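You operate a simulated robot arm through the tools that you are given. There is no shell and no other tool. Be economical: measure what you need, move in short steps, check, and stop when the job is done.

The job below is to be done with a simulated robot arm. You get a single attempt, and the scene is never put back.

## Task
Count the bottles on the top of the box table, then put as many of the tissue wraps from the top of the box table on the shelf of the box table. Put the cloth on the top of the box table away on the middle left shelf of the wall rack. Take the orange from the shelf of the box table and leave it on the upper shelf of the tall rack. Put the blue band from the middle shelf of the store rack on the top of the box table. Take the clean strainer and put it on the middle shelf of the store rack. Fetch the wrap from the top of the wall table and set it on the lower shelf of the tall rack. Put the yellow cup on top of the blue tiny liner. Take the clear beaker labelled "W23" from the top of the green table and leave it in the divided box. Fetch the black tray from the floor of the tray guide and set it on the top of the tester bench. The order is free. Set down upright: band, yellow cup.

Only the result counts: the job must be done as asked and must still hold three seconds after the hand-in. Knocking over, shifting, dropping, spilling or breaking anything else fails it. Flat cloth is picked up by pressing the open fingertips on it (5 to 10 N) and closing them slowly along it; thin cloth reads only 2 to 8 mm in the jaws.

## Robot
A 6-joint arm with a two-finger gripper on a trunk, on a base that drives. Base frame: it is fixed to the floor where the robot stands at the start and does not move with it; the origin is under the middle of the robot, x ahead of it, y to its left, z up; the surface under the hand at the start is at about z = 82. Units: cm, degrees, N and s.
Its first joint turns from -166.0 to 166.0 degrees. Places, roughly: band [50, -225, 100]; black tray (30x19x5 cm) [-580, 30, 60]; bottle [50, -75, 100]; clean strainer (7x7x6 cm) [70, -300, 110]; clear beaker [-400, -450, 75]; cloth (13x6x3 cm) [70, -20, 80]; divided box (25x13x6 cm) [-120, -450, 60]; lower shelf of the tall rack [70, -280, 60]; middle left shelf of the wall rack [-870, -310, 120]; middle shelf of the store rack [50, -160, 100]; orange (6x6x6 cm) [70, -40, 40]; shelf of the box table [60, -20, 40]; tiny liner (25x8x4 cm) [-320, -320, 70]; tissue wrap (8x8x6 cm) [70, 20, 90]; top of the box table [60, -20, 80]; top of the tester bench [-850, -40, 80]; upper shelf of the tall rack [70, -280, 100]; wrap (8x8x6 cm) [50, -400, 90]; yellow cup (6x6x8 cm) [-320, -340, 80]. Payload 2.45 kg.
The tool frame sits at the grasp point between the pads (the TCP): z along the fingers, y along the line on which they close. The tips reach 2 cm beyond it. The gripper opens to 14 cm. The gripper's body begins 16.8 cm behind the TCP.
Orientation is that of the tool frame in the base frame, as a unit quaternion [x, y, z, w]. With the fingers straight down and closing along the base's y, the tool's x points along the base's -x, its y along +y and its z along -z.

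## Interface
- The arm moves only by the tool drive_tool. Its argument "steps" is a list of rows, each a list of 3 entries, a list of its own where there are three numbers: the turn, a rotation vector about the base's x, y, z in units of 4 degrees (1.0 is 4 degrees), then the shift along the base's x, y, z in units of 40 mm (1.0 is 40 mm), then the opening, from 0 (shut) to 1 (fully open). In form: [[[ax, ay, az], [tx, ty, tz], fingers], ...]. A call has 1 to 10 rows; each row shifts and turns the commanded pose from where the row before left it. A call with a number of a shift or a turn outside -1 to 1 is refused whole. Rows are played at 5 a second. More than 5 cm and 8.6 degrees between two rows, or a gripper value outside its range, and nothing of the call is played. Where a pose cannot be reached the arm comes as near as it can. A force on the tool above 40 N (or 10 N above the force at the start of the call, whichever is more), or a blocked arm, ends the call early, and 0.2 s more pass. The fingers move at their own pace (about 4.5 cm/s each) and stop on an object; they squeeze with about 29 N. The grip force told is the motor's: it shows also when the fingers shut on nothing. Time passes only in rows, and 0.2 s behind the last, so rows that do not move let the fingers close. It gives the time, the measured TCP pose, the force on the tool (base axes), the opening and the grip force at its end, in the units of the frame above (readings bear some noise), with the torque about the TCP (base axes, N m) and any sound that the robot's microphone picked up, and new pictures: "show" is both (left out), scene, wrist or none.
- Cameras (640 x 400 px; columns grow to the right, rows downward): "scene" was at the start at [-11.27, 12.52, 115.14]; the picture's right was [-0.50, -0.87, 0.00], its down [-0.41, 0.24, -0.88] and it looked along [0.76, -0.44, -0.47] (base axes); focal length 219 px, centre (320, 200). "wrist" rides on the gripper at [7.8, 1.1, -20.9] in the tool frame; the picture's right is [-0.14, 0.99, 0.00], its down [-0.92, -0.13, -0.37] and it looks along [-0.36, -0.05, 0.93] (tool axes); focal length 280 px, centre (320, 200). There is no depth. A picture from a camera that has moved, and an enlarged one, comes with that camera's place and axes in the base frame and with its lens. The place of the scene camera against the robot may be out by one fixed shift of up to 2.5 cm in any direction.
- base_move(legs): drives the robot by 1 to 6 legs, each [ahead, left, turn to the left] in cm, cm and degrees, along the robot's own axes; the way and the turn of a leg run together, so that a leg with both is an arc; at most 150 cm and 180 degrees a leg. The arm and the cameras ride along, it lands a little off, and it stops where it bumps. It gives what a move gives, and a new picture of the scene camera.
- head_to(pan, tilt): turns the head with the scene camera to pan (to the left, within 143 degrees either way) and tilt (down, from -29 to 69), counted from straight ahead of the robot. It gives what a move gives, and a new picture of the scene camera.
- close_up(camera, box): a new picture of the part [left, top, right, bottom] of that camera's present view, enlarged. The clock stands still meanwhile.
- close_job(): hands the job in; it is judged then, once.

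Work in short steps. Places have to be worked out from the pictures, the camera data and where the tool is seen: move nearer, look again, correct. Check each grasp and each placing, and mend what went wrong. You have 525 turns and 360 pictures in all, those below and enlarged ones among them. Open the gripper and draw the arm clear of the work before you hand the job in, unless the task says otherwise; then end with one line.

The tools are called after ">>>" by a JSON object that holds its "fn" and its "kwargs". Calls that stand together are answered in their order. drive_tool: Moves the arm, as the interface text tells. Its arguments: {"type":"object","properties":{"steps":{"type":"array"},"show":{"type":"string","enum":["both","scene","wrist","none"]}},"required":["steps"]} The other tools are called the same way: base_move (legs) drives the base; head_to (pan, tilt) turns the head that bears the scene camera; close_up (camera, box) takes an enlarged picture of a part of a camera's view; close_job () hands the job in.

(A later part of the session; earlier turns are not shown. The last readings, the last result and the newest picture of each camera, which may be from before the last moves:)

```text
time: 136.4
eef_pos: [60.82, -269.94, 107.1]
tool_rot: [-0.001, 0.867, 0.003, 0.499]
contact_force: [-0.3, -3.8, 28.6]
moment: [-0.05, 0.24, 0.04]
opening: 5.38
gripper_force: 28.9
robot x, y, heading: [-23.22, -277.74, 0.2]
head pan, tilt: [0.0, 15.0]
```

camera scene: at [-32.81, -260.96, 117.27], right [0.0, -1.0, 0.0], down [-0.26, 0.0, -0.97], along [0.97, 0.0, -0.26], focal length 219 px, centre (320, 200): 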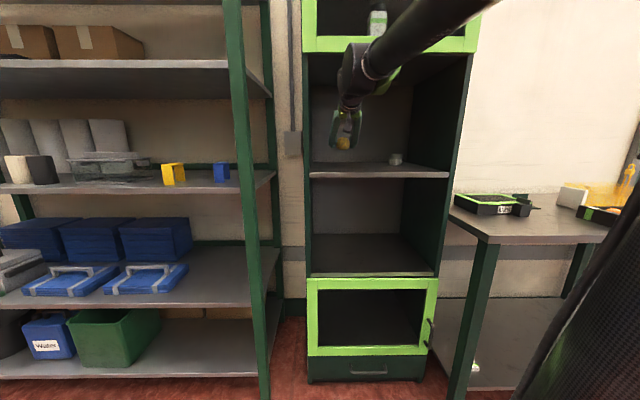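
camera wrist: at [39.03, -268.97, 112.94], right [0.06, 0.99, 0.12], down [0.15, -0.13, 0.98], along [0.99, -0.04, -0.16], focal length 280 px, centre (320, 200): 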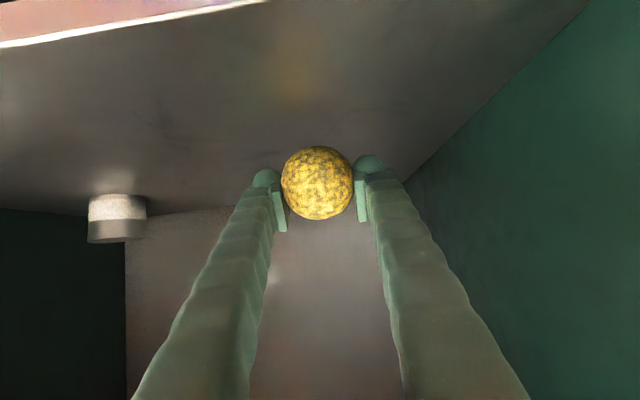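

Contact. I unload slightly and open gently, then withdraw along the tool axis.

>>> {"fn": "drive_tool", "kwargs": {"steps": [[[0, 0, 0], [0, 0, 0.06], 0.1], [[0, 0, 0], [0, 0, 0], 0.4], [[0, 0, 0], [0, 0, 0], 0.5], [[0, 0, 0], [0, 0, 0], 0.6], [[0, 0, 0], [0, 0, 0], 0.6], [[0, 0, 0], [-0.5, 0, 0.25], 0.6], [[0, 0, 0], [-0.8, 0, 0.4], 0.6], [[0, 0, 0], [-0.8, 0, 0.4], 0.6]], "show": "wrist"}}

```text
time: 138.2
eef_pos: [52.37, -269.85, 111.29]
tool_rot: [-0.001, 0.868, 0.003, 0.497]
contact_force: [0.4, 0.0, 0.1]
moment: [0.01, -0.03, -0.01]
opening: 8.43
gripper_force: 0.1
robot x, y, heading: [-22.74, -278.29, -0.0]
head pan, tilt: [0.0, 15.0]
camera wrist: at [30.42, -268.92, 115.16], right [0.06, 0.99, 0.12], down [0.15, -0.13, 0.98], along [0.99, -0.04, -0.16], focal length 280 px, centre (320, 200)
```

wrist: 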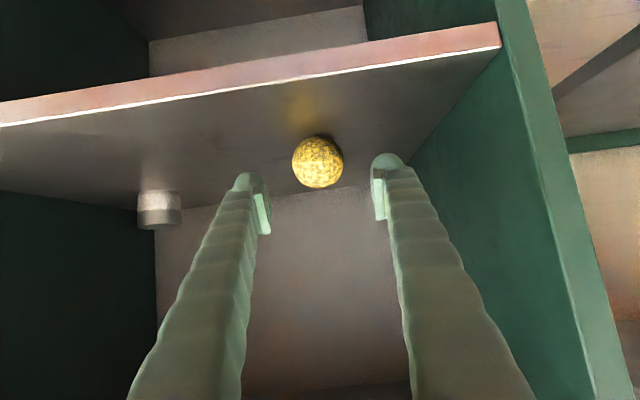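

Orange is on the upper shelf. The strainer at (74,-297) is close to the right wall (-304), so I back out and yaw the tool 40° to the right for a diagonal approach.

>>> {"fn": "base_move", "kwargs": {"legs": [[-25, 0, 0]]}}

>>> {"fn": "drive_tool", "kwargs": {"steps": [[[0, 0, -1], [0, 0, 0], 0.6], [[0, 0, -1], [0, 0, 0], 0.6], [[0, 0, -1], [0, 0, 0], 0.6], [[0, 0, -1], [0, 0, 0], 0.6], [[0, 0, -1], [0, 0, 0], 0.6], [[0, 0, -1], [0, 0, 0], 0.6], [[0, 0, -1], [0, 0, 0], 0.6], [[0, 0, -1], [0, 0, 0], 0.6], [[0, 0, -1], [0, 0, 0], 0.6], [[0, 0, -1], [0, 0, 0], 0.6]], "show": "both"}}

```text
time: 140.1
eef_pos: [27.48, -269.87, 111.3]
tool_rot: [-0.001, 0.868, 0.004, 0.496]
contact_force: [0.3, 0.5, -0.4]
moment: [0.05, 0.0, 0.03]
opening: 8.39
gripper_force: 0.1
robot x, y, heading: [-48.29, -277.8, -0.2]
head pan, tilt: [0.0, 15.0]
camera scene: at [-57.75, -260.98, 117.27], right [0.0, -1.0, 0.0], down [-0.26, 0.0, -0.97], along [0.97, 0.0, -0.26], focal length 219 px, centre (320, 200)
```

scene: 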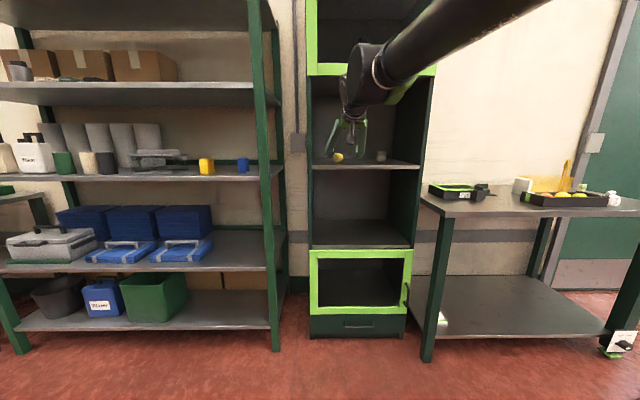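

```text
time: 142.2
eef_pos: [27.44, -270.0, 111.36]
tool_rot: [0.297, 0.816, -0.167, 0.467]
contact_force: [0.4, 0.6, 0.9]
moment: [0.03, -0.03, 0.0]
opening: 8.41
gripper_force: 0.1
robot x, y, heading: [-47.82, -278.17, 0.1]
head pan, tilt: [0.0, 15.0]
camera scene: at [-57.75, -260.98, 117.27], right [0.0, -1.0, 0.0], down [-0.26, 0.0, -0.97], along [0.97, 0.0, -0.26], focal length 219 px, centre (320, 200)
camera wrist: at [11.28, -255.11, 115.18], right [0.69, 0.72, 0.12], down [0.03, -0.2, 0.98], along [0.73, -0.67, -0.16], focal length 280 px, centre (320, 200)
```

scene: 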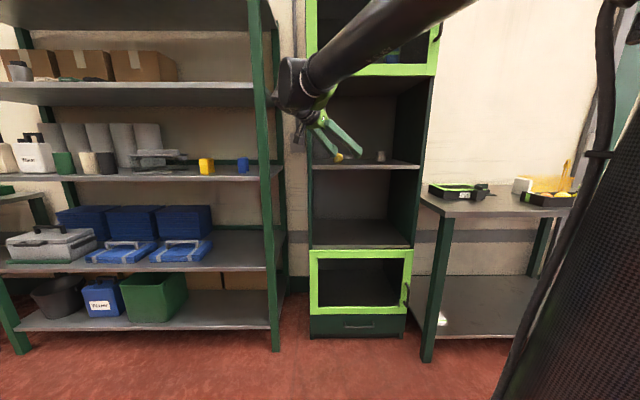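
wrist: 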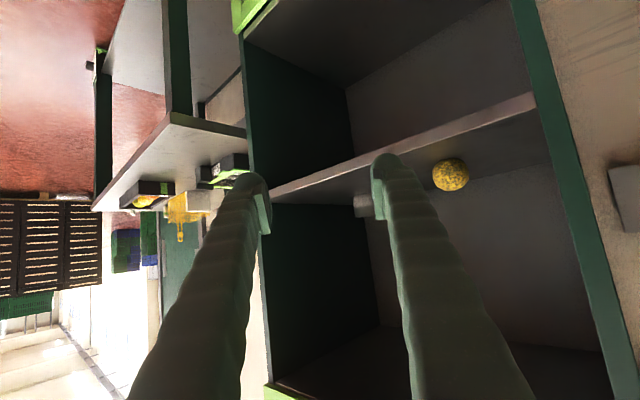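

Good pose. I drive diagonally in along the pointing direction.

>>> {"fn": "base_move", "kwargs": {"legs": [[26, -21, 0]]}}

>>> {"fn": "drive_tool", "kwargs": {"steps": [[[0, 0, 0], [0, 0, 0], 0.6]], "show": "wrist"}}

```text
time: 144.4
eef_pos: [53.62, -290.07, 111.36]
tool_rot: [0.293, 0.817, -0.166, 0.468]
contact_force: [-0.4, 0.2, 0.7]
moment: [0.01, 0.03, 0.03]
opening: 8.39
gripper_force: 0.0
robot x, y, heading: [-21.58, -298.73, 0.1]
head pan, tilt: [0.0, 15.0]
camera scene: at [-31.71, -281.52, 117.27], right [0.01, -1.0, 0.0], down [-0.26, 0.0, -0.97], along [0.97, 0.01, -0.26], focal length 219 px, centre (320, 200)
```

scene: 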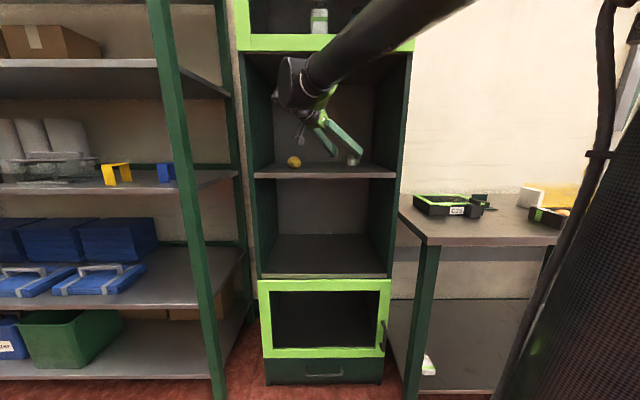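

```text
time: 144.8
eef_pos: [53.61, -289.97, 111.33]
tool_rot: [0.294, 0.817, -0.166, 0.467]
contact_force: [0.9, 0.0, 0.2]
moment: [-0.04, 0.0, 0.0]
opening: 8.41
gripper_force: 0.1
robot x, y, heading: [-21.59, -298.79, 0.1]
head pan, tilt: [0.0, 15.0]
camera wrist: at [37.28, -275.3, 115.17], right [0.68, 0.72, 0.12], down [0.03, -0.2, 0.98], along [0.73, -0.66, -0.16], focal length 280 px, centre (320, 200)
```

wrist: 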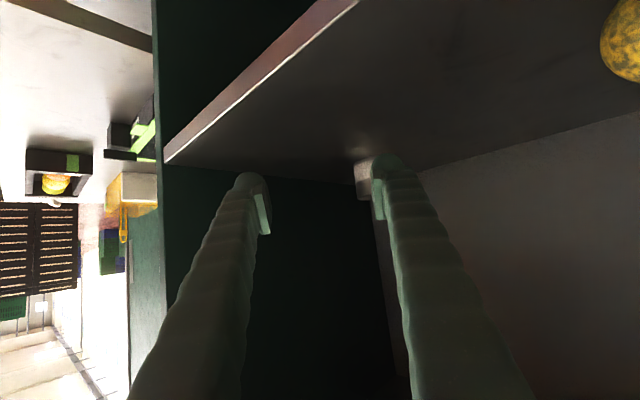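

The right wall is actually at y≈-308, so there's room. I shift left 8 cm and go 10 cm forward with the arm, lowering to 108.

>>> {"fn": "drive_tool", "kwargs": {"steps": [[[0, 0, 0], [0.62, 0.73, 0], 0.65], [[0, 0, 0], [0.62, 0.73, 0], 0.65], [[0, 0, 0], [0.64, -0.54, -0.3], 0.65], [[0, 0, 0], [0.64, -0.54, -0.3], 0.65], [[0, 0, 0], [0.64, -0.54, -0.25], 0.65]], "show": "wrist"}}

```text
time: 146.0
eef_pos: [66.16, -290.77, 107.92]
tool_rot: [0.293, 0.817, -0.165, 0.468]
contact_force: [0.2, 0.0, -0.4]
moment: [-0.02, -0.02, 0.01]
opening: 9.09
gripper_force: 0.1
robot x, y, heading: [-21.55, -298.99, 0.3]
head pan, tilt: [0.0, 15.0]
camera wrist: at [49.74, -276.02, 111.76], right [0.68, 0.72, 0.12], down [0.03, -0.2, 0.98], along [0.73, -0.66, -0.16], focal length 280 px, centre (320, 200)
```

wrist: 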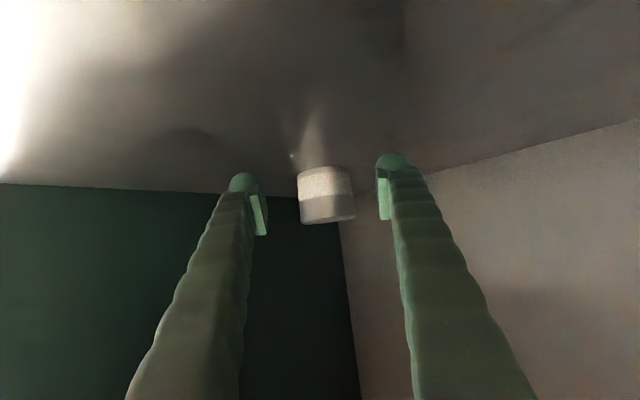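

Aligned; 11 cm more to go, then close.

>>> {"fn": "drive_tool", "kwargs": {"steps": [[[0, 0, 0], [0.72, -0.57, -0.03], 0.65], [[0, 0, 0], [0.72, -0.57, -0.03], 0.65], [[0, 0, 0], [0.7, -0.55, 0], 0.65]], "show": "wrist"}}

```text
time: 146.8
eef_pos: [74.73, -297.53, 107.85]
tool_rot: [0.293, 0.817, -0.165, 0.468]
contact_force: [-1.4, 0.1, 0.5]
moment: [0.0, 0.03, 0.02]
opening: 9.1
gripper_force: 0.1
robot x, y, heading: [-21.8, -298.42, 0.4]
head pan, tilt: [0.0, 15.0]
camera wrist: at [58.31, -282.79, 111.69], right [0.68, 0.72, 0.12], down [0.03, -0.2, 0.98], along [0.73, -0.66, -0.16], focal length 280 px, centre (320, 200)
```

wrist: 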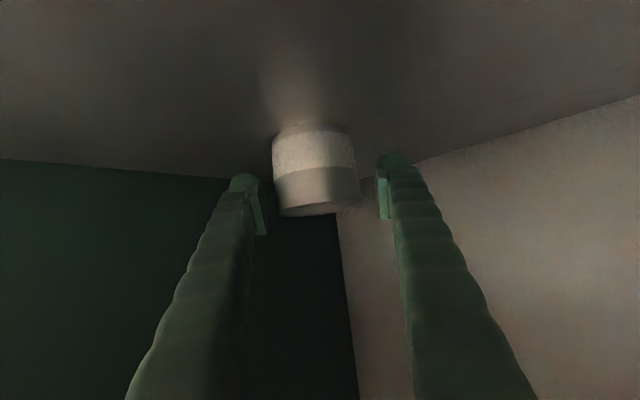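

In position; close on it.

>>> {"fn": "drive_tool", "kwargs": {"steps": [[[0, 0, 0], [0.05, -0.05, -0.08], 0.5], [[0, 0, 0], [0, 0, 0], 0.3], [[0, 0, 0], [0, 0, 0], 0.1], [[0, 0, 0], [0, 0, 0], 0.1]], "show": "wrist"}}

```text
time: 147.8
eef_pos: [74.97, -297.62, 107.48]
tool_rot: [0.293, 0.817, -0.165, 0.468]
contact_force: [0.0, 0.1, -0.5]
moment: [-0.06, 0.05, 0.0]
opening: 6.32
gripper_force: 29.7
robot x, y, heading: [-21.68, -298.58, 0.4]
head pan, tilt: [0.0, 15.0]
camera wrist: at [58.61, -282.99, 111.27], right [0.68, 0.72, 0.12], down [0.03, -0.2, 0.98], along [0.73, -0.66, -0.16], focal length 280 px, centre (320, 200)
```

wrist: 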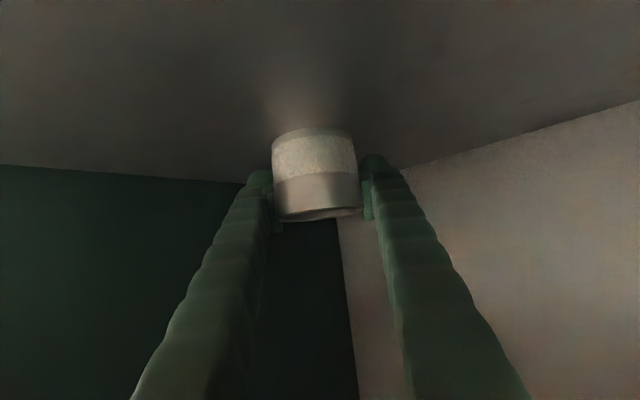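

Gripped (6.3 cm). I lift and retrace the way out.

>>> {"fn": "drive_tool", "kwargs": {"steps": [[[0, 0, 0], [0, 0, 0.5], 0.1], [[0, 0, 0], [0, 0, 0.5], 0.1], [[0, 0, 0], [-0.72, 0.57, 0.1], 0.1], [[0, 0, 0], [-0.72, 0.57, 0.1], 0.1], [[0, 0, 0], [-0.72, 0.57, 0], 0.1], [[0, 0, 0], [-0.72, 0.57, 0], 0.1]], "show": "none"}}

>>> {"fn": "base_move", "kwargs": {"legs": [[-30, 20, 0]]}}

>>> {"fn": "drive_tool", "kwargs": {"steps": [[[0, 0, 1], [0, 0, 0], 0.1], [[0, 0, 1], [0, 0, 0], 0.1], [[0, 0, 1], [0, 0, 0], 0.1], [[0, 0, 1], [0, 0, 0], 0.1], [[0, 0, 1], [0, 0, 0], 0.1], [[0, 0, 1], [0, 0, 0], 0.1], [[0, 0, 1], [0, 0, 0], 0.1], [[0, 0, 1], [0, 0, 0], 0.1], [[0, 0, 1], [0, 0, 0], 0.1], [[0, 0, 1], [0, 0, 0], 0.1]], "show": "both"}}

```text
time: 149.2
eef_pos: [63.44, -288.68, 112.14]
tool_rot: [0.295, 0.816, -0.166, 0.468]
contact_force: [0.7, 0.2, -1.4]
moment: [-0.02, 0.01, -0.01]
opening: 6.32
gripper_force: 28.7
robot x, y, heading: [-21.87, -298.12, 0.2]
head pan, tilt: [0.0, 15.0]
```

```text
time: 151.5
eef_pos: [34.04, -268.19, 112.12]
tool_rot: [0.291, 0.818, -0.164, 0.468]
contact_force: [0.3, 0.0, -1.0]
moment: [-0.02, -0.02, -0.02]
opening: 6.31
gripper_force: 28.7
robot x, y, heading: [-51.13, -279.04, 0.7]
head pan, tilt: [0.0, 15.0]
camera scene: at [-61.18, -261.94, 117.27], right [0.01, -1.0, 0.0], down [-0.26, 0.0, -0.97], along [0.97, 0.01, -0.26], focal length 219 px, centre (320, 200)
```

scene: 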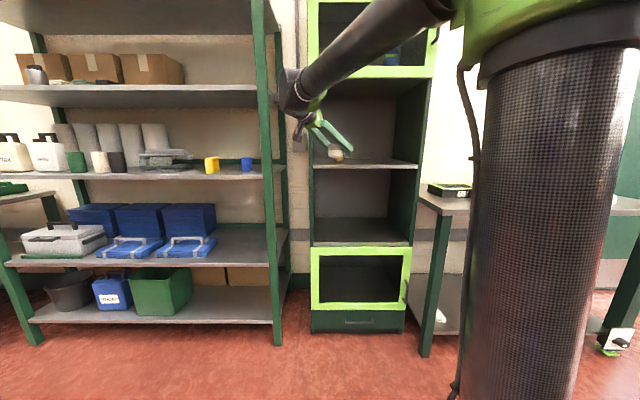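

```text
time: 153.7
eef_pos: [34.14, -268.28, 112.22]
tool_rot: [-0.008, 0.868, 0.008, 0.497]
contact_force: [0.2, 0.7, -0.3]
moment: [-0.04, 0.0, 0.02]
opening: 6.33
gripper_force: 28.9
robot x, y, heading: [-51.14, -278.98, 0.7]
head pan, tilt: [0.0, 15.0]
camera scene: at [-61.19, -261.94, 117.27], right [0.01, -1.0, 0.0], down [-0.26, 0.0, -0.97], along [0.97, 0.01, -0.26], focal length 219 px, centre (320, 200)
camera wrist: at [12.07, -267.67, 116.01], right [0.05, 0.99, 0.12], down [0.15, -0.13, 0.98], along [0.99, -0.03, -0.16], focal length 280 px, centre (320, 200)
```

scene: 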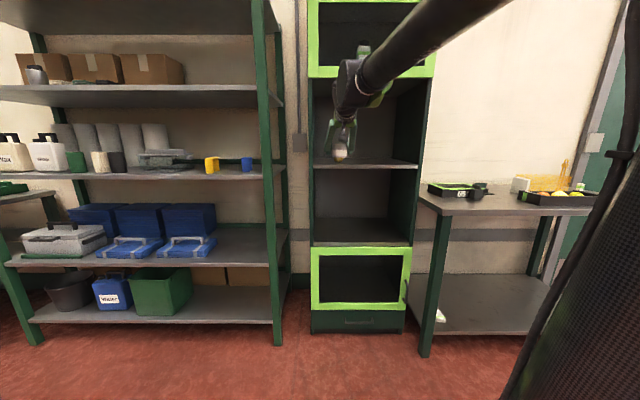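
wrist: 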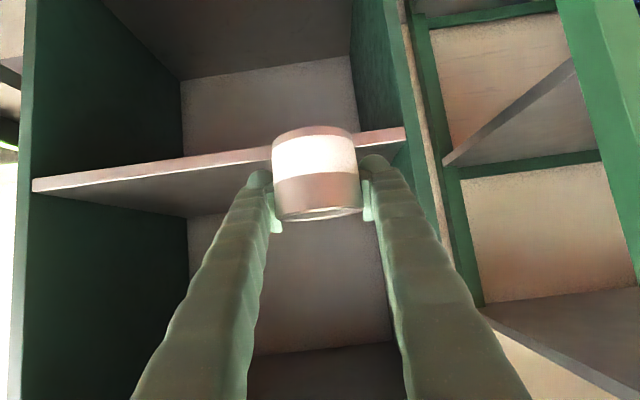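

Now I take the strainer to the store rack: back 15 cm, left about 68 cm, and look.

>>> {"fn": "base_move", "kwargs": {"legs": [[-15, 0, -0.7], [0, 68, 0]]}}

>>> {"fn": "drive_tool", "kwargs": {"steps": [[[0, 0, 0], [0, 0, 0.5], 0.1]], "show": "wrist"}}

>>> {"fn": "close_up", "kwargs": {"camera": "scene", "box": [160, 80, 480, 280]}}

```text
time: 155.2
eef_pos: [21.79, -266.42, 112.11]
tool_rot: [-0.013, 0.868, 0.01, 0.496]
contact_force: [0.2, 0.3, -0.6]
moment: [-0.02, 0.02, -0.02]
opening: 6.3
gripper_force: 28.9
robot x, y, heading: [-63.33, -278.39, 1.7]
head pan, tilt: [0.0, 15.0]
stopped in leg 1: the robot was blocked; the commanded pose is now the measured one
camera scene: at [-73.56, -261.52, 117.27], right [0.03, -1.0, 0.0], down [-0.26, -0.01, -0.97], along [0.97, 0.03, -0.26], focal length 219 px, centre (320, 200)
```

scene: 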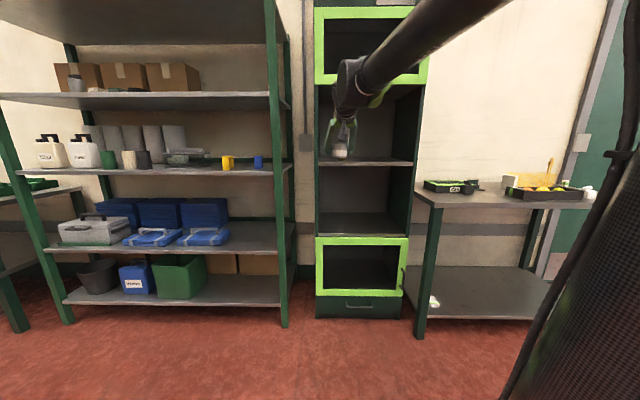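

```text
time: 155.6
eef_pos: [21.68, -266.42, 114.27]
tool_rot: [-0.013, 0.868, 0.01, 0.496]
contact_force: [0.2, 0.1, -1.3]
moment: [-0.01, 0.0, 0.0]
opening: 6.27
gripper_force: 29.4
robot x, y, heading: [-63.5, -278.84, 1.7]
head pan, tilt: [0.0, 15.0]
camera wrist: at [-0.26, -266.08, 118.03], right [0.04, 0.99, 0.12], down [0.15, -0.13, 0.98], along [0.99, -0.02, -0.16], focal length 280 px, centre (320, 200)
```

wrist: 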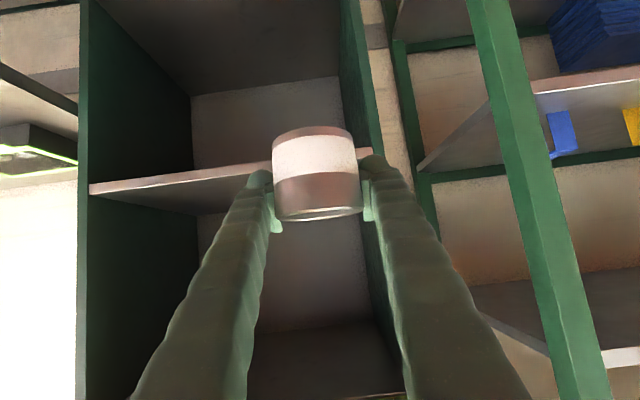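

```text
2.00 times, centred on (320, 180) of scene
camera zoom: at [-73.56, -261.52, 117.27], right [0.03, -1.0, 0.0], down [-0.26, -0.01, -0.97], along [0.97, 0.03, -0.26], focal length 438 px, centre (320, 240)
```

zoom: 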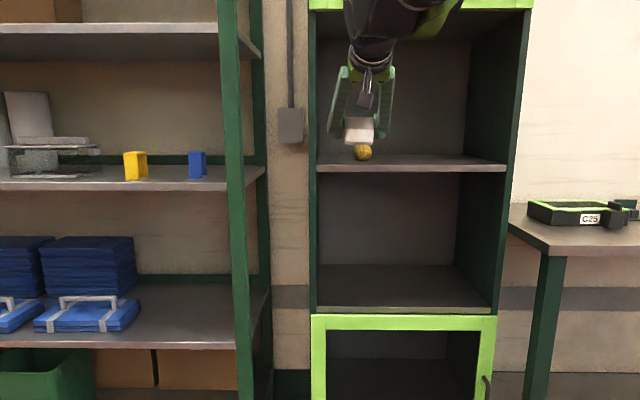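

The pallet blocked again while backing. I go left now, without backing.

>>> {"fn": "base_move", "kwargs": {"legs": [[0, 60, -1.7]]}}

>>> {"fn": "drive_tool", "kwargs": {"steps": [[[0, 0, 0], [0, 0, 0.0], 0.1]], "show": "wrist"}}

>>> {"fn": "close_up", "kwargs": {"camera": "scene", "box": [160, 80, 480, 280]}}

```text
time: 158.9
eef_pos: [20.66, -208.28, 114.13]
tool_rot: [-0.007, 0.868, 0.007, 0.496]
contact_force: [0.4, 0.3, -1.2]
moment: [-0.03, 0.0, -0.02]
opening: 6.0
gripper_force: 29.0
robot x, y, heading: [-64.1, -218.81, 0.7]
head pan, tilt: [0.0, 15.0]
camera scene: at [-74.45, -201.71, 117.27], right [0.01, -1.0, 0.0], down [-0.26, 0.0, -0.97], along [0.97, 0.01, -0.26], focal length 219 px, centre (320, 200)
```

scene: 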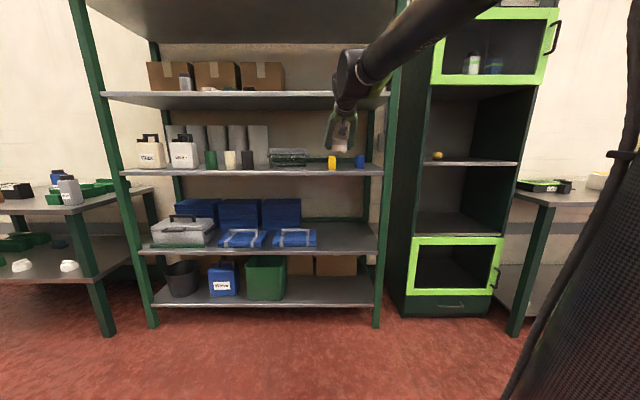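

```text
time: 159.3
eef_pos: [20.92, -208.35, 114.19]
tool_rot: [-0.006, 0.868, 0.006, 0.496]
contact_force: [0.4, 0.4, -0.6]
moment: [0.02, -0.03, -0.01]
opening: 6.03
gripper_force: 29.3
robot x, y, heading: [-64.01, -218.64, 0.7]
head pan, tilt: [0.0, 15.0]
camera wrist: at [-1.26, -207.58, 118.02], right [0.05, 0.99, 0.12], down [0.15, -0.13, 0.98], along [0.99, -0.03, -0.16], focal length 280 px, centre (320, 200)
```

wrist: 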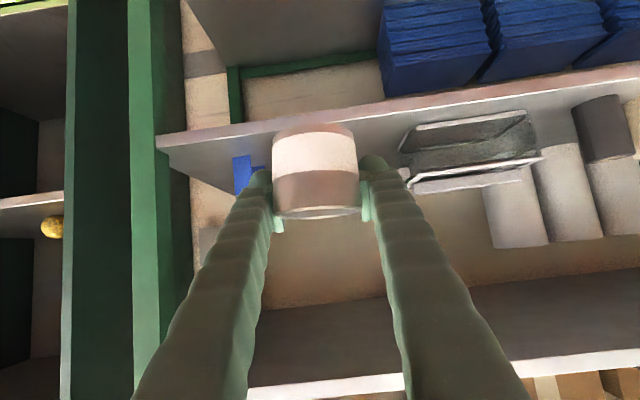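

```text
2.00 times, centred on (320, 180) of scene
camera zoom: at [-74.45, -201.71, 117.27], right [0.01, -1.0, 0.0], down [-0.26, 0.0, -0.97], along [0.97, 0.01, -0.26], focal length 438 px, centre (320, 240)
```

zoom: 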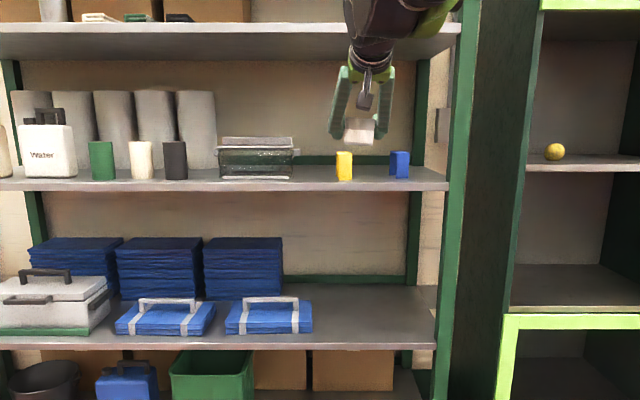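

Gap spot: I set the strainer in front, at about (43.5,-200) on the z≈100 shelf. Align base and drive in.

>>> {"fn": "base_move", "kwargs": {"legs": [[0, 8, -0.7], [12, 0, 0]]}}

>>> {"fn": "drive_tool", "kwargs": {"steps": [[[0, 0, 0], [0, 0, -0.7], 0.1], [[0, 0, 0], [0, 0, -0.4], 0.1]], "show": "wrist"}}

```text
time: 161.3
eef_pos: [32.95, -201.15, 114.2]
tool_rot: [0.0, 0.869, 0.002, 0.496]
contact_force: [0.1, -0.1, -1.5]
moment: [-0.04, -0.02, -0.01]
opening: 5.99
gripper_force: 29.3
robot x, y, heading: [-52.12, -210.48, 0.1]
head pan, tilt: [0.0, 15.0]
camera scene: at [-62.06, -193.34, 117.27], right [0.0, -1.0, 0.0], down [-0.26, 0.0, -0.97], along [0.97, 0.0, -0.26], focal length 219 px, centre (320, 200)
```

scene: 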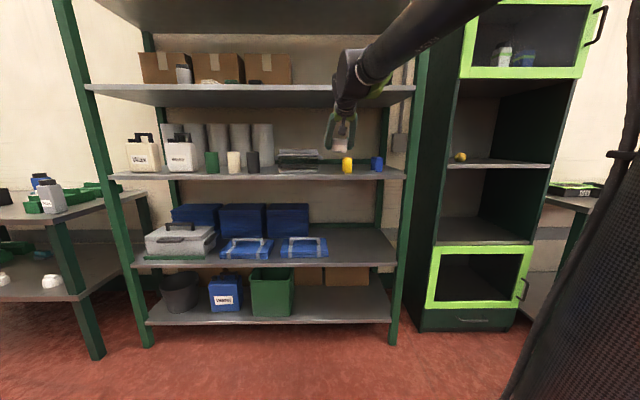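

```text
time: 161.9
eef_pos: [32.93, -201.4, 109.72]
tool_rot: [0.001, 0.868, 0.002, 0.496]
contact_force: [0.3, -0.1, -0.2]
moment: [0.0, -0.05, -0.03]
opening: 6.01
gripper_force: 29.5
robot x, y, heading: [-52.08, -210.24, -0.3]
head pan, tilt: [0.0, 15.0]
camera wrist: at [10.97, -200.35, 113.59], right [0.07, 0.99, 0.12], down [0.15, -0.13, 0.98], along [0.99, -0.05, -0.16], focal length 280 px, centre (320, 200)
```

wrist: 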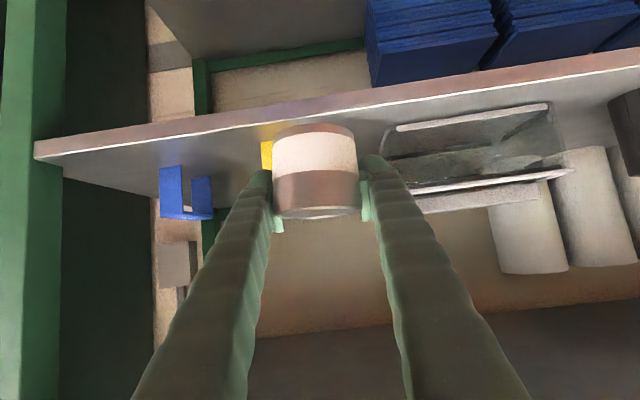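

Yellow piece ends near y=-204, crate begins at -192.5; I aim for y=-198, x≈42.

>>> {"fn": "drive_tool", "kwargs": {"steps": [[[0, 0, 0], [0, 0.4, 0], 0.1], [[0, 0, 0], [0, 0.4, 0], 0.1], [[0, 0, 0], [0.8, 0, 0], 0.1], [[0, 0, 0], [0.8, 0, -0.2], 0.1], [[0, 0, 0], [0.7, 0, -0.3], 0.1]], "show": "wrist"}}

```text
time: 163.1
eef_pos: [42.24, -197.91, 107.57]
tool_rot: [0.0, 0.868, 0.003, 0.496]
contact_force: [0.0, 0.4, -0.6]
moment: [-0.02, -0.02, 0.04]
opening: 6.02
gripper_force: 28.9
robot x, y, heading: [-52.21, -210.24, 0.0]
head pan, tilt: [0.0, 15.0]
camera wrist: at [20.34, -196.94, 111.41], right [0.07, 0.99, 0.12], down [0.15, -0.13, 0.98], along [0.99, -0.05, -0.16], focal length 280 px, centre (320, 200)
```

wrist: 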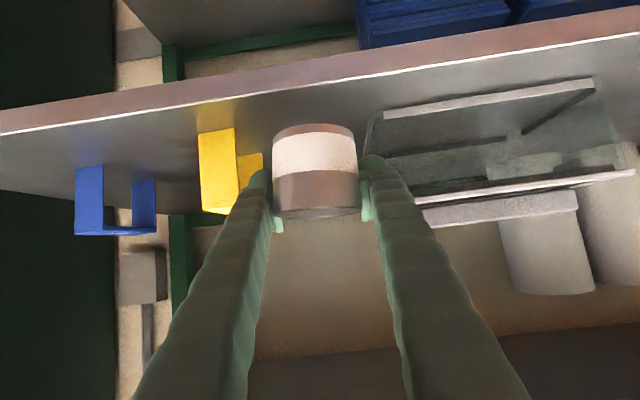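

I move 2.8 cm deeper and 0.7 cm right, then lower to contact.

>>> {"fn": "drive_tool", "kwargs": {"steps": [[[0, 0, 0], [0.4, -0.17, 0], 0.1], [[0, 0, 0], [0.3, 0, -0.25], 0.1], [[0, 0, 0], [0, 0, -0.2], 0.1], [[0, 0, 0], [0, 0, -0.15], 0.1], [[0, 0, 0], [0, 0, -0.1], 0.1], [[0, 0, 0], [0, 0, -0.1], 0.1]], "show": "wrist"}}

```text
time: 164.5
eef_pos: [45.18, -198.64, 104.52]
tool_rot: [0.0, 0.868, 0.002, 0.496]
contact_force: [1.1, 0.1, -0.4]
moment: [0.01, -0.01, -0.02]
opening: 5.99
gripper_force: 29.2
robot x, y, heading: [-52.32, -210.55, -0.1]
head pan, tilt: [0.0, 15.0]
camera wrist: at [23.17, -197.66, 108.36], right [0.07, 0.99, 0.12], down [0.15, -0.13, 0.98], along [0.99, -0.05, -0.16], focal length 280 px, centre (320, 200)
```

wrist: 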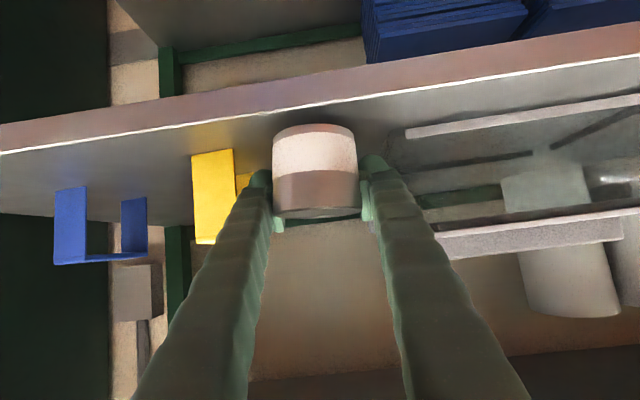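

Not yet touching; keep lowering in small steps.

>>> {"fn": "drive_tool", "kwargs": {"steps": [[[0, 0, 0], [0, 0, -0.1], 0.1], [[0, 0, 0], [0, 0, -0.1], 0.1], [[0, 0, 0], [0, 0, -0.1], 0.1]], "show": "none"}}

```text
time: 165.3
eef_pos: [45.07, -198.41, 103.56]
tool_rot: [-0.001, 0.868, 0.003, 0.497]
contact_force: [5.3, 3.5, 18.4]
moment: [-0.37, 0.46, 0.03]
opening: 5.98
gripper_force: 29.2
robot x, y, heading: [-52.12, -210.56, -0.2]
head pan, tilt: [0.0, 15.0]
```

Contact. Release narrowly and retract along the axis.

>>> {"fn": "drive_tool", "kwargs": {"steps": [[[0, 0, 0], [0, 0, 0], 0.45], [[0, 0, 0], [0, 0, 0], 0.5], [[0, 0, 0], [0, 0, 0], 0.5], [[0, 0, 0], [-0.5, 0, 0.28], 0.5], [[0, 0, 0], [-0.8, 0, 0.45], 0.5], [[0, 0, 0], [-0.8, 0, 0.45], 0.5], [[0, 0, 0], [-0.8, 0, 0.2], 0.5]], "show": "wrist"}}

```text
time: 166.9
eef_pos: [33.45, -198.67, 108.65]
tool_rot: [0.0, 0.868, 0.003, 0.497]
contact_force: [0.7, -0.4, 0.6]
moment: [-0.01, -0.02, -0.01]
opening: 7.0
gripper_force: 0.1
robot x, y, heading: [-52.49, -210.32, -0.0]
head pan, tilt: [0.0, 15.0]
camera wrist: at [11.44, -197.69, 112.51], right [0.07, 0.99, 0.12], down [0.15, -0.13, 0.98], along [0.99, -0.05, -0.16], focal length 280 px, centre (320, 200)
```

wrist: 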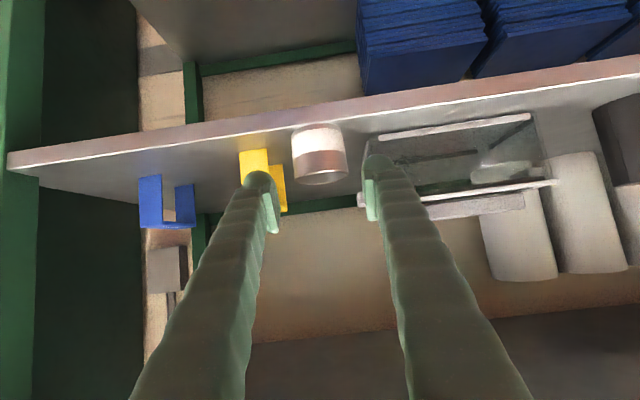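

Strainer stands well. I zoom on the blue band.

>>> {"fn": "close_up", "kwargs": {"camera": "wrist", "box": [100, 140, 260, 240]}}

>>> {"fn": "close_up", "kwargs": {"camera": "scene", "box": [320, 130, 416, 190]}}

```text
4.00 times, centred on (180, 190) of wrist
camera zoom: at [11.44, -197.69, 112.51], right [0.07, 0.99, 0.12], down [0.15, -0.13, 0.98], along [0.99, -0.05, -0.16], focal length 1122 px, centre (880, 240)
```

zoom: 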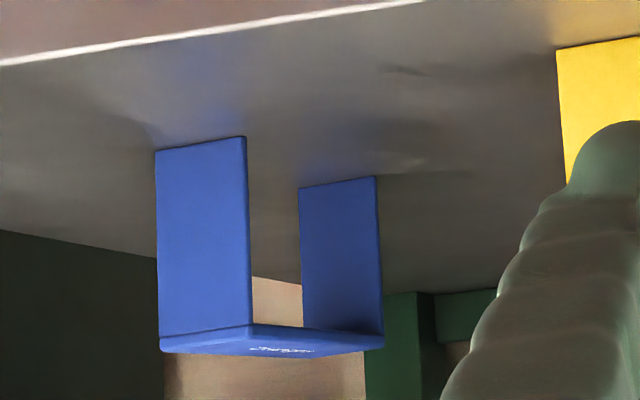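

```text
6.67 times, centred on (368, 160) of scene
camera zoom: at [-62.03, -193.34, 117.27], right [0.0, -1.0, 0.0], down [-0.26, 0.0, -0.97], along [0.97, 0.0, -0.26], focal length 1459 px, centre (0, 467)
```

zoom: 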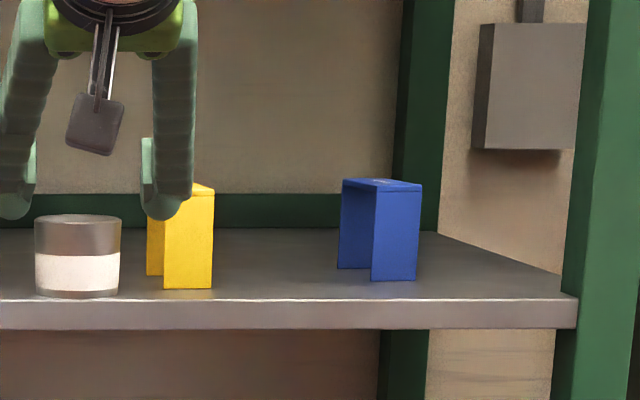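

Blue band: an arch about 7.5×3.2×6.5 cm at (50.7,-221.7), turned ~7°. I move right 23 cm with a small yaw to match.

>>> {"fn": "base_move", "kwargs": {"legs": [[0, -23, 0]]}}

>>> {"fn": "drive_tool", "kwargs": {"steps": [[[0, 0, 0.9], [0, 0, 0], 0.45], [[0, 0, 0.9], [0, 0, 0], 0.45]], "show": "wrist"}}

```text
time: 168.6
eef_pos: [33.39, -221.29, 108.71]
tool_rot: [0.001, 0.868, 0.002, 0.497]
contact_force: [0.4, 0.0, -0.6]
moment: [-0.02, 0.01, 0.01]
opening: 7.0
gripper_force: 0.0
robot x, y, heading: [-52.41, -233.38, -0.0]
head pan, tilt: [0.0, 15.0]
camera scene: at [-62.09, -216.05, 117.27], right [0.0, -1.0, 0.0], down [-0.26, 0.0, -0.97], along [0.97, 0.0, -0.26], focal length 219 px, centre (320, 200)
```

scene: 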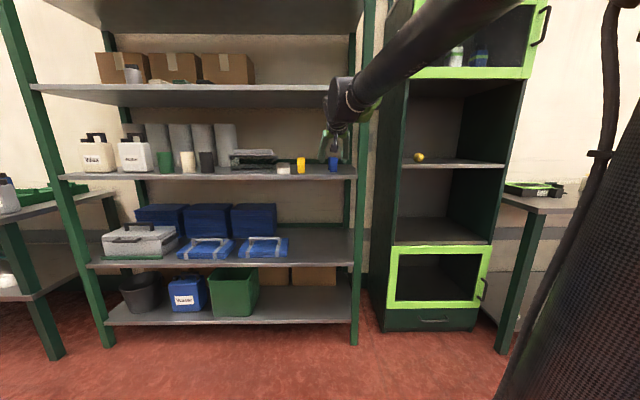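

```text
time: 169.2
eef_pos: [33.35, -221.47, 108.78]
tool_rot: [-0.054, 0.866, 0.033, 0.496]
contact_force: [0.2, 1.0, -0.5]
moment: [0.02, -0.01, -0.03]
opening: 6.31
gripper_force: 0.0
robot x, y, heading: [-52.4, -233.25, -0.2]
head pan, tilt: [0.0, 15.0]
camera wrist: at [11.41, -223.15, 112.54], right [-0.06, 0.99, 0.12], down [0.17, -0.11, 0.98], along [0.98, 0.08, -0.16], focal length 280 px, centre (320, 200)
```

wrist: 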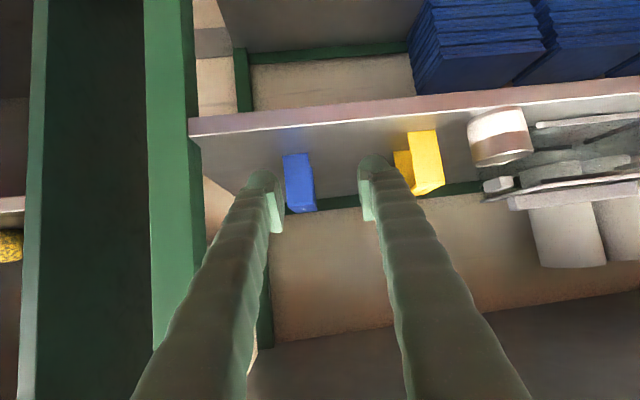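

Target near-plate centre y≈-222.4; I approach to x≈48.5, z≈105.

>>> {"fn": "drive_tool", "kwargs": {"steps": [[[0, 0, 0], [0, -0.22, -0.3], 0.45], [[0, 0, 0], [0.9, 0, -0.2], 0.45], [[0, 0, 0], [0.9, 0, -0.2], 0.45], [[0, 0, 0], [0.9, 0, -0.2], 0.45]], "show": "wrist"}}

```text
time: 170.2
eef_pos: [44.17, -221.87, 105.11]
tool_rot: [-0.055, 0.866, 0.034, 0.495]
contact_force: [-0.4, -0.4, -0.1]
moment: [-0.02, -0.03, -0.01]
opening: 6.3
gripper_force: 0.1
robot x, y, heading: [-51.97, -233.16, -0.2]
head pan, tilt: [0.0, 15.0]
camera wrist: at [22.24, -223.76, 108.9], right [-0.06, 0.99, 0.12], down [0.17, -0.11, 0.98], along [0.98, 0.08, -0.16], focal length 280 px, centre (320, 200)
```

wrist: 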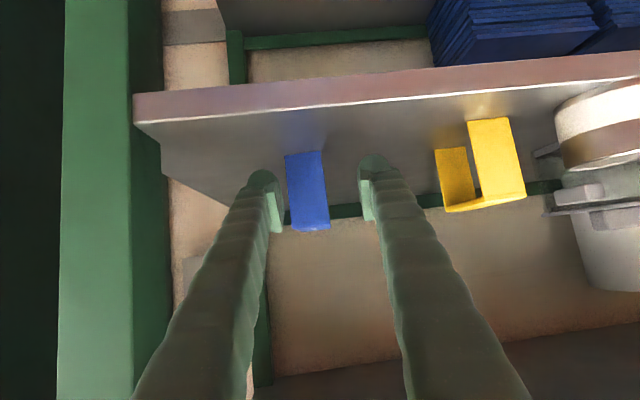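

Shift 1 cm right, raise a bit, and advance 4.5 cm; then close.

>>> {"fn": "drive_tool", "kwargs": {"steps": [[[0, 0, 0], [0, -0.25, 0.15], 0.45], [[0, 0, 0], [0.6, 0.05, 0], 0.45], [[0, 0, 0], [0.6, 0.05, 0], 0.45], [[0, 0, 0], [0, 0, 0], 0.25], [[0, 0, 0], [0, 0, 0], 0.1], [[0, 0, 0], [0, 0, 0], 0.1]], "show": "wrist"}}

```text
time: 171.6
eef_pos: [49.07, -222.64, 105.79]
tool_rot: [-0.055, 0.867, 0.034, 0.495]
contact_force: [-0.2, -0.3, 0.2]
moment: [0.0, 0.02, -0.01]
opening: 3.23
gripper_force: 28.9
robot x, y, heading: [-52.4, -233.43, -0.3]
head pan, tilt: [0.0, 15.0]
camera wrist: at [27.09, -224.56, 109.6], right [-0.06, 0.99, 0.12], down [0.17, -0.11, 0.98], along [0.98, 0.08, -0.16], focal length 280 px, centre (320, 200)
```

wrist: 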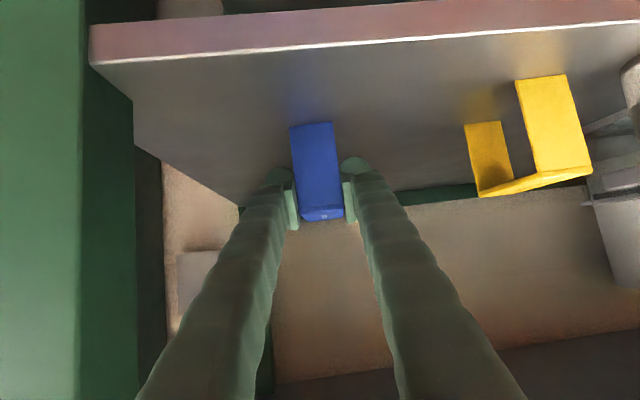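

Gripped (3.2 cm). Lift, back out, and travel to the box table.

>>> {"fn": "drive_tool", "kwargs": {"steps": [[[0, 0, 0], [0, 0, 0.5], 0.1], [[0, 0, 0], [0, 0, 0.5], 0.1]], "show": "none"}}

>>> {"fn": "base_move", "kwargs": {"legs": [[-40, 5, 0], [0, 90, 0], [0, 90, 0]]}}

>>> {"fn": "drive_tool", "kwargs": {"steps": [[[0, 0, -0.9], [0, 0, 0], 0.1], [[0, 0, -0.9], [0, 0, 0], 0.1]], "show": "wrist"}}

```text
time: 172.2
eef_pos: [49.12, -222.78, 109.78]
tool_rot: [-0.054, 0.867, 0.034, 0.494]
contact_force: [-0.1, -0.6, -0.3]
moment: [-0.02, 0.01, -0.03]
opening: 3.23
gripper_force: 28.5
robot x, y, heading: [-52.24, -233.1, -0.1]
head pan, tilt: [0.0, 15.0]
```

```text
time: 183.2
eef_pos: [9.08, -39.12, 109.82]
tool_rot: [-0.06, 0.866, 0.037, 0.495]
contact_force: [0.2, 1.3, -0.5]
moment: [0.01, -0.02, 0.01]
opening: 3.21
gripper_force: 29.4
robot x, y, heading: [-92.12, -50.85, 0.6]
head pan, tilt: [0.0, 15.0]
camera scene: at [-102.18, -33.7, 117.27], right [0.01, -1.0, 0.0], down [-0.26, 0.0, -0.97], along [0.97, 0.01, -0.26], focal length 219 px, centre (320, 200)
```

scene: 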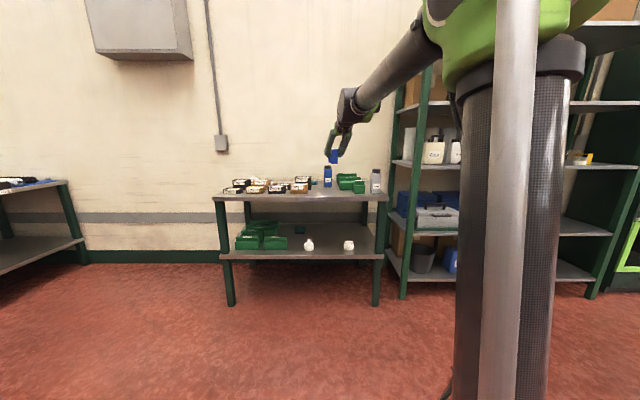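

```text
time: 183.8
eef_pos: [9.01, -39.18, 109.75]
tool_rot: [-0.006, 0.868, 0.006, 0.496]
contact_force: [-0.5, 0.6, 0.6]
moment: [-0.01, 0.0, 0.0]
opening: 3.2
gripper_force: 28.8
robot x, y, heading: [-92.28, -50.62, 0.6]
head pan, tilt: [0.0, 15.0]
camera wrist: at [-12.92, -38.46, 113.65], right [0.06, 0.99, 0.12], down [0.15, -0.13, 0.98], along [0.99, -0.04, -0.16], focal length 280 px, centre (320, 200)
```

wrist: 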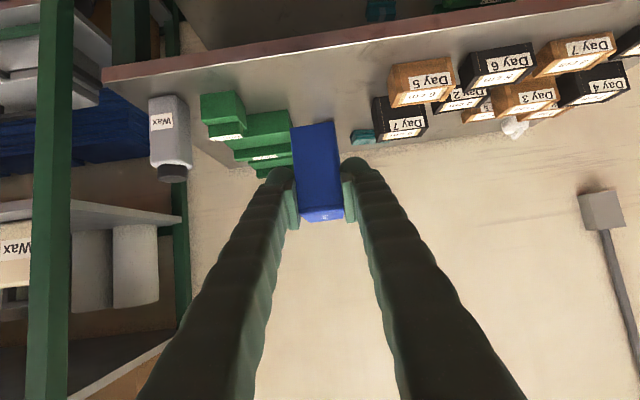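

Lined up at y≈-39. I lower to z≈94 and drive ahead 29 cm.

>>> {"fn": "drive_tool", "kwargs": {"steps": [[[0, 0, 0], [0, 0, -1], 0.1], [[0, 0, 0], [0, 0, -1], 0.1], [[0, 0, 0], [0, 0, -1], 0.1], [[0, 0, 0], [0, 0, -0.9], 0.1]], "show": "none"}}

>>> {"fn": "base_move", "kwargs": {"legs": [[29, 0, -0.6]]}}

>>> {"fn": "drive_tool", "kwargs": {"steps": [[[0, 0, 0], [0, 0, -0.5], 0.1], [[0, 0, 0], [0, 0, -0.5], 0.1], [[0, 0, 0], [0, 0, -0.2], 0.1]], "show": "wrist"}}

```text
time: 184.8
eef_pos: [8.92, -39.16, 94.32]
tool_rot: [-0.006, 0.868, 0.005, 0.497]
contact_force: [0.6, 0.2, 0.0]
moment: [-0.02, 0.0, 0.0]
opening: 3.21
gripper_force: 29.2
robot x, y, heading: [-92.21, -50.36, 0.4]
head pan, tilt: [0.0, 15.0]
```

```text
time: 186.8
eef_pos: [37.76, -39.24, 94.38]
tool_rot: [-0.004, 0.868, 0.005, 0.497]
contact_force: [0.1, 0.3, 0.3]
moment: [-0.03, -0.01, 0.0]
opening: 3.22
gripper_force: 28.9
robot x, y, heading: [-63.6, -50.44, 0.3]
head pan, tilt: [0.0, 15.0]
camera scene: at [-73.31, -33.39, 117.27], right [0.01, -1.0, 0.0], down [-0.26, 0.0, -0.97], along [0.97, 0.01, -0.26], focal length 219 px, centre (320, 200)
```

scene: 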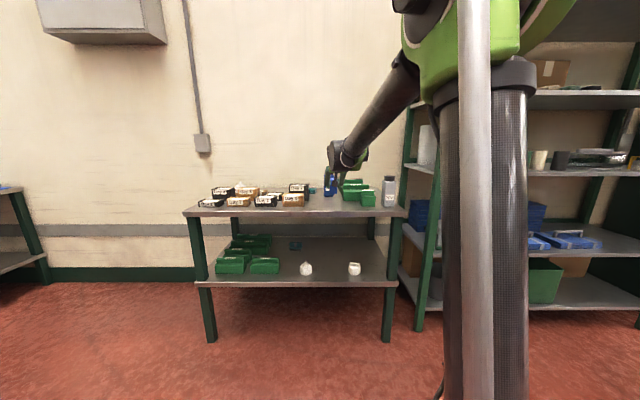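

```text
time: 187.6
eef_pos: [37.83, -39.03, 89.62]
tool_rot: [-0.005, 0.868, 0.005, 0.497]
contact_force: [-0.1, 0.9, -0.2]
moment: [-0.03, 0.0, 0.02]
opening: 3.23
gripper_force: 29.4
robot x, y, heading: [-63.2, -50.54, 0.4]
head pan, tilt: [0.0, 15.0]
camera wrist: at [15.78, -38.39, 93.32], right [0.06, 0.99, 0.12], down [0.15, -0.13, 0.98], along [0.99, -0.04, -0.16], focal length 280 px, centre (320, 200)
```

wrist: 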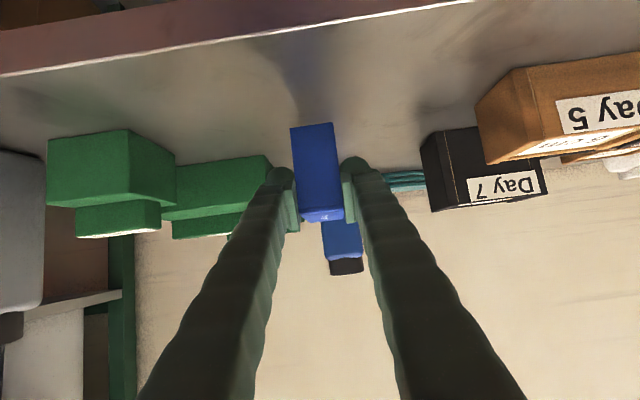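

Free spot below; lower gently to contact.

>>> {"fn": "drive_tool", "kwargs": {"steps": [[[0, 0, 0], [0, 0, -0.2], 0.1], [[0, 0, 0], [0, 0, -0.15], 0.1], [[0, 0, 0], [0, 0, -0.1], 0.1], [[0, 0, 0], [0, 0, -0.1], 0.1]], "show": "wrist"}}

```text
time: 188.6
eef_pos: [37.73, -39.2, 87.66]
tool_rot: [-0.004, 0.868, 0.005, 0.497]
contact_force: [1.6, 2.5, 28.5]
moment: [-0.02, 0.1, -0.06]
opening: 3.22
gripper_force: 29.2
robot x, y, heading: [-63.34, -50.36, 0.5]
head pan, tilt: [0.0, 15.0]
camera wrist: at [15.68, -38.42, 91.35], right [0.06, 0.99, 0.12], down [0.15, -0.13, 0.98], along [0.99, -0.04, -0.15], focal length 280 px, centre (320, 200)
```

wrist: 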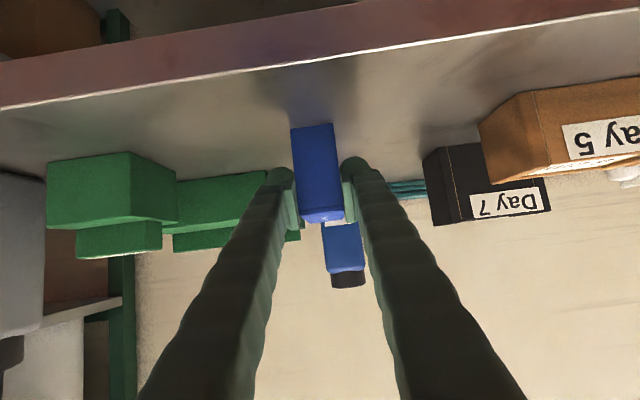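

Contact; release and retract along the tool axis.

>>> {"fn": "drive_tool", "kwargs": {"steps": [[[0, 0, 0], [0, 0, 0.05], 0.3], [[0, 0, 0], [0, 0, 0], 0.4], [[0, 0, 0], [0, 0, 0], 0.4], [[0, 0, 0], [-0.5, 0, 0.28], 0.4], [[0, 0, 0], [-0.8, 0, 0.45], 0.4], [[0, 0, 0], [-0.8, 0, 0.45], 0.4], [[0, 0, 0], [-0.8, 0, 0.6], 0.4]], "show": "wrist"}}

```text
time: 190.2
eef_pos: [26.02, -39.43, 94.76]
tool_rot: [-0.004, 0.868, 0.005, 0.496]
contact_force: [-0.4, 0.0, -0.9]
moment: [0.02, 0.03, 0.03]
opening: 5.59
gripper_force: 0.1
robot x, y, heading: [-63.06, -50.13, 0.5]
head pan, tilt: [0.0, 15.0]
camera wrist: at [4.0, -38.71, 98.54], right [0.06, 0.99, 0.12], down [0.15, -0.13, 0.98], along [0.99, -0.04, -0.16], focal length 280 px, centre (320, 200)
```

wrist: 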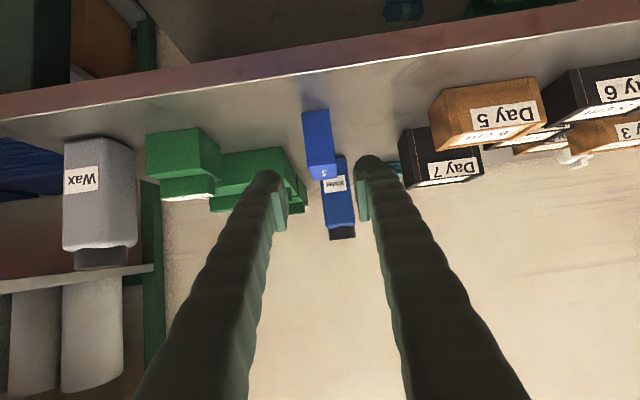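

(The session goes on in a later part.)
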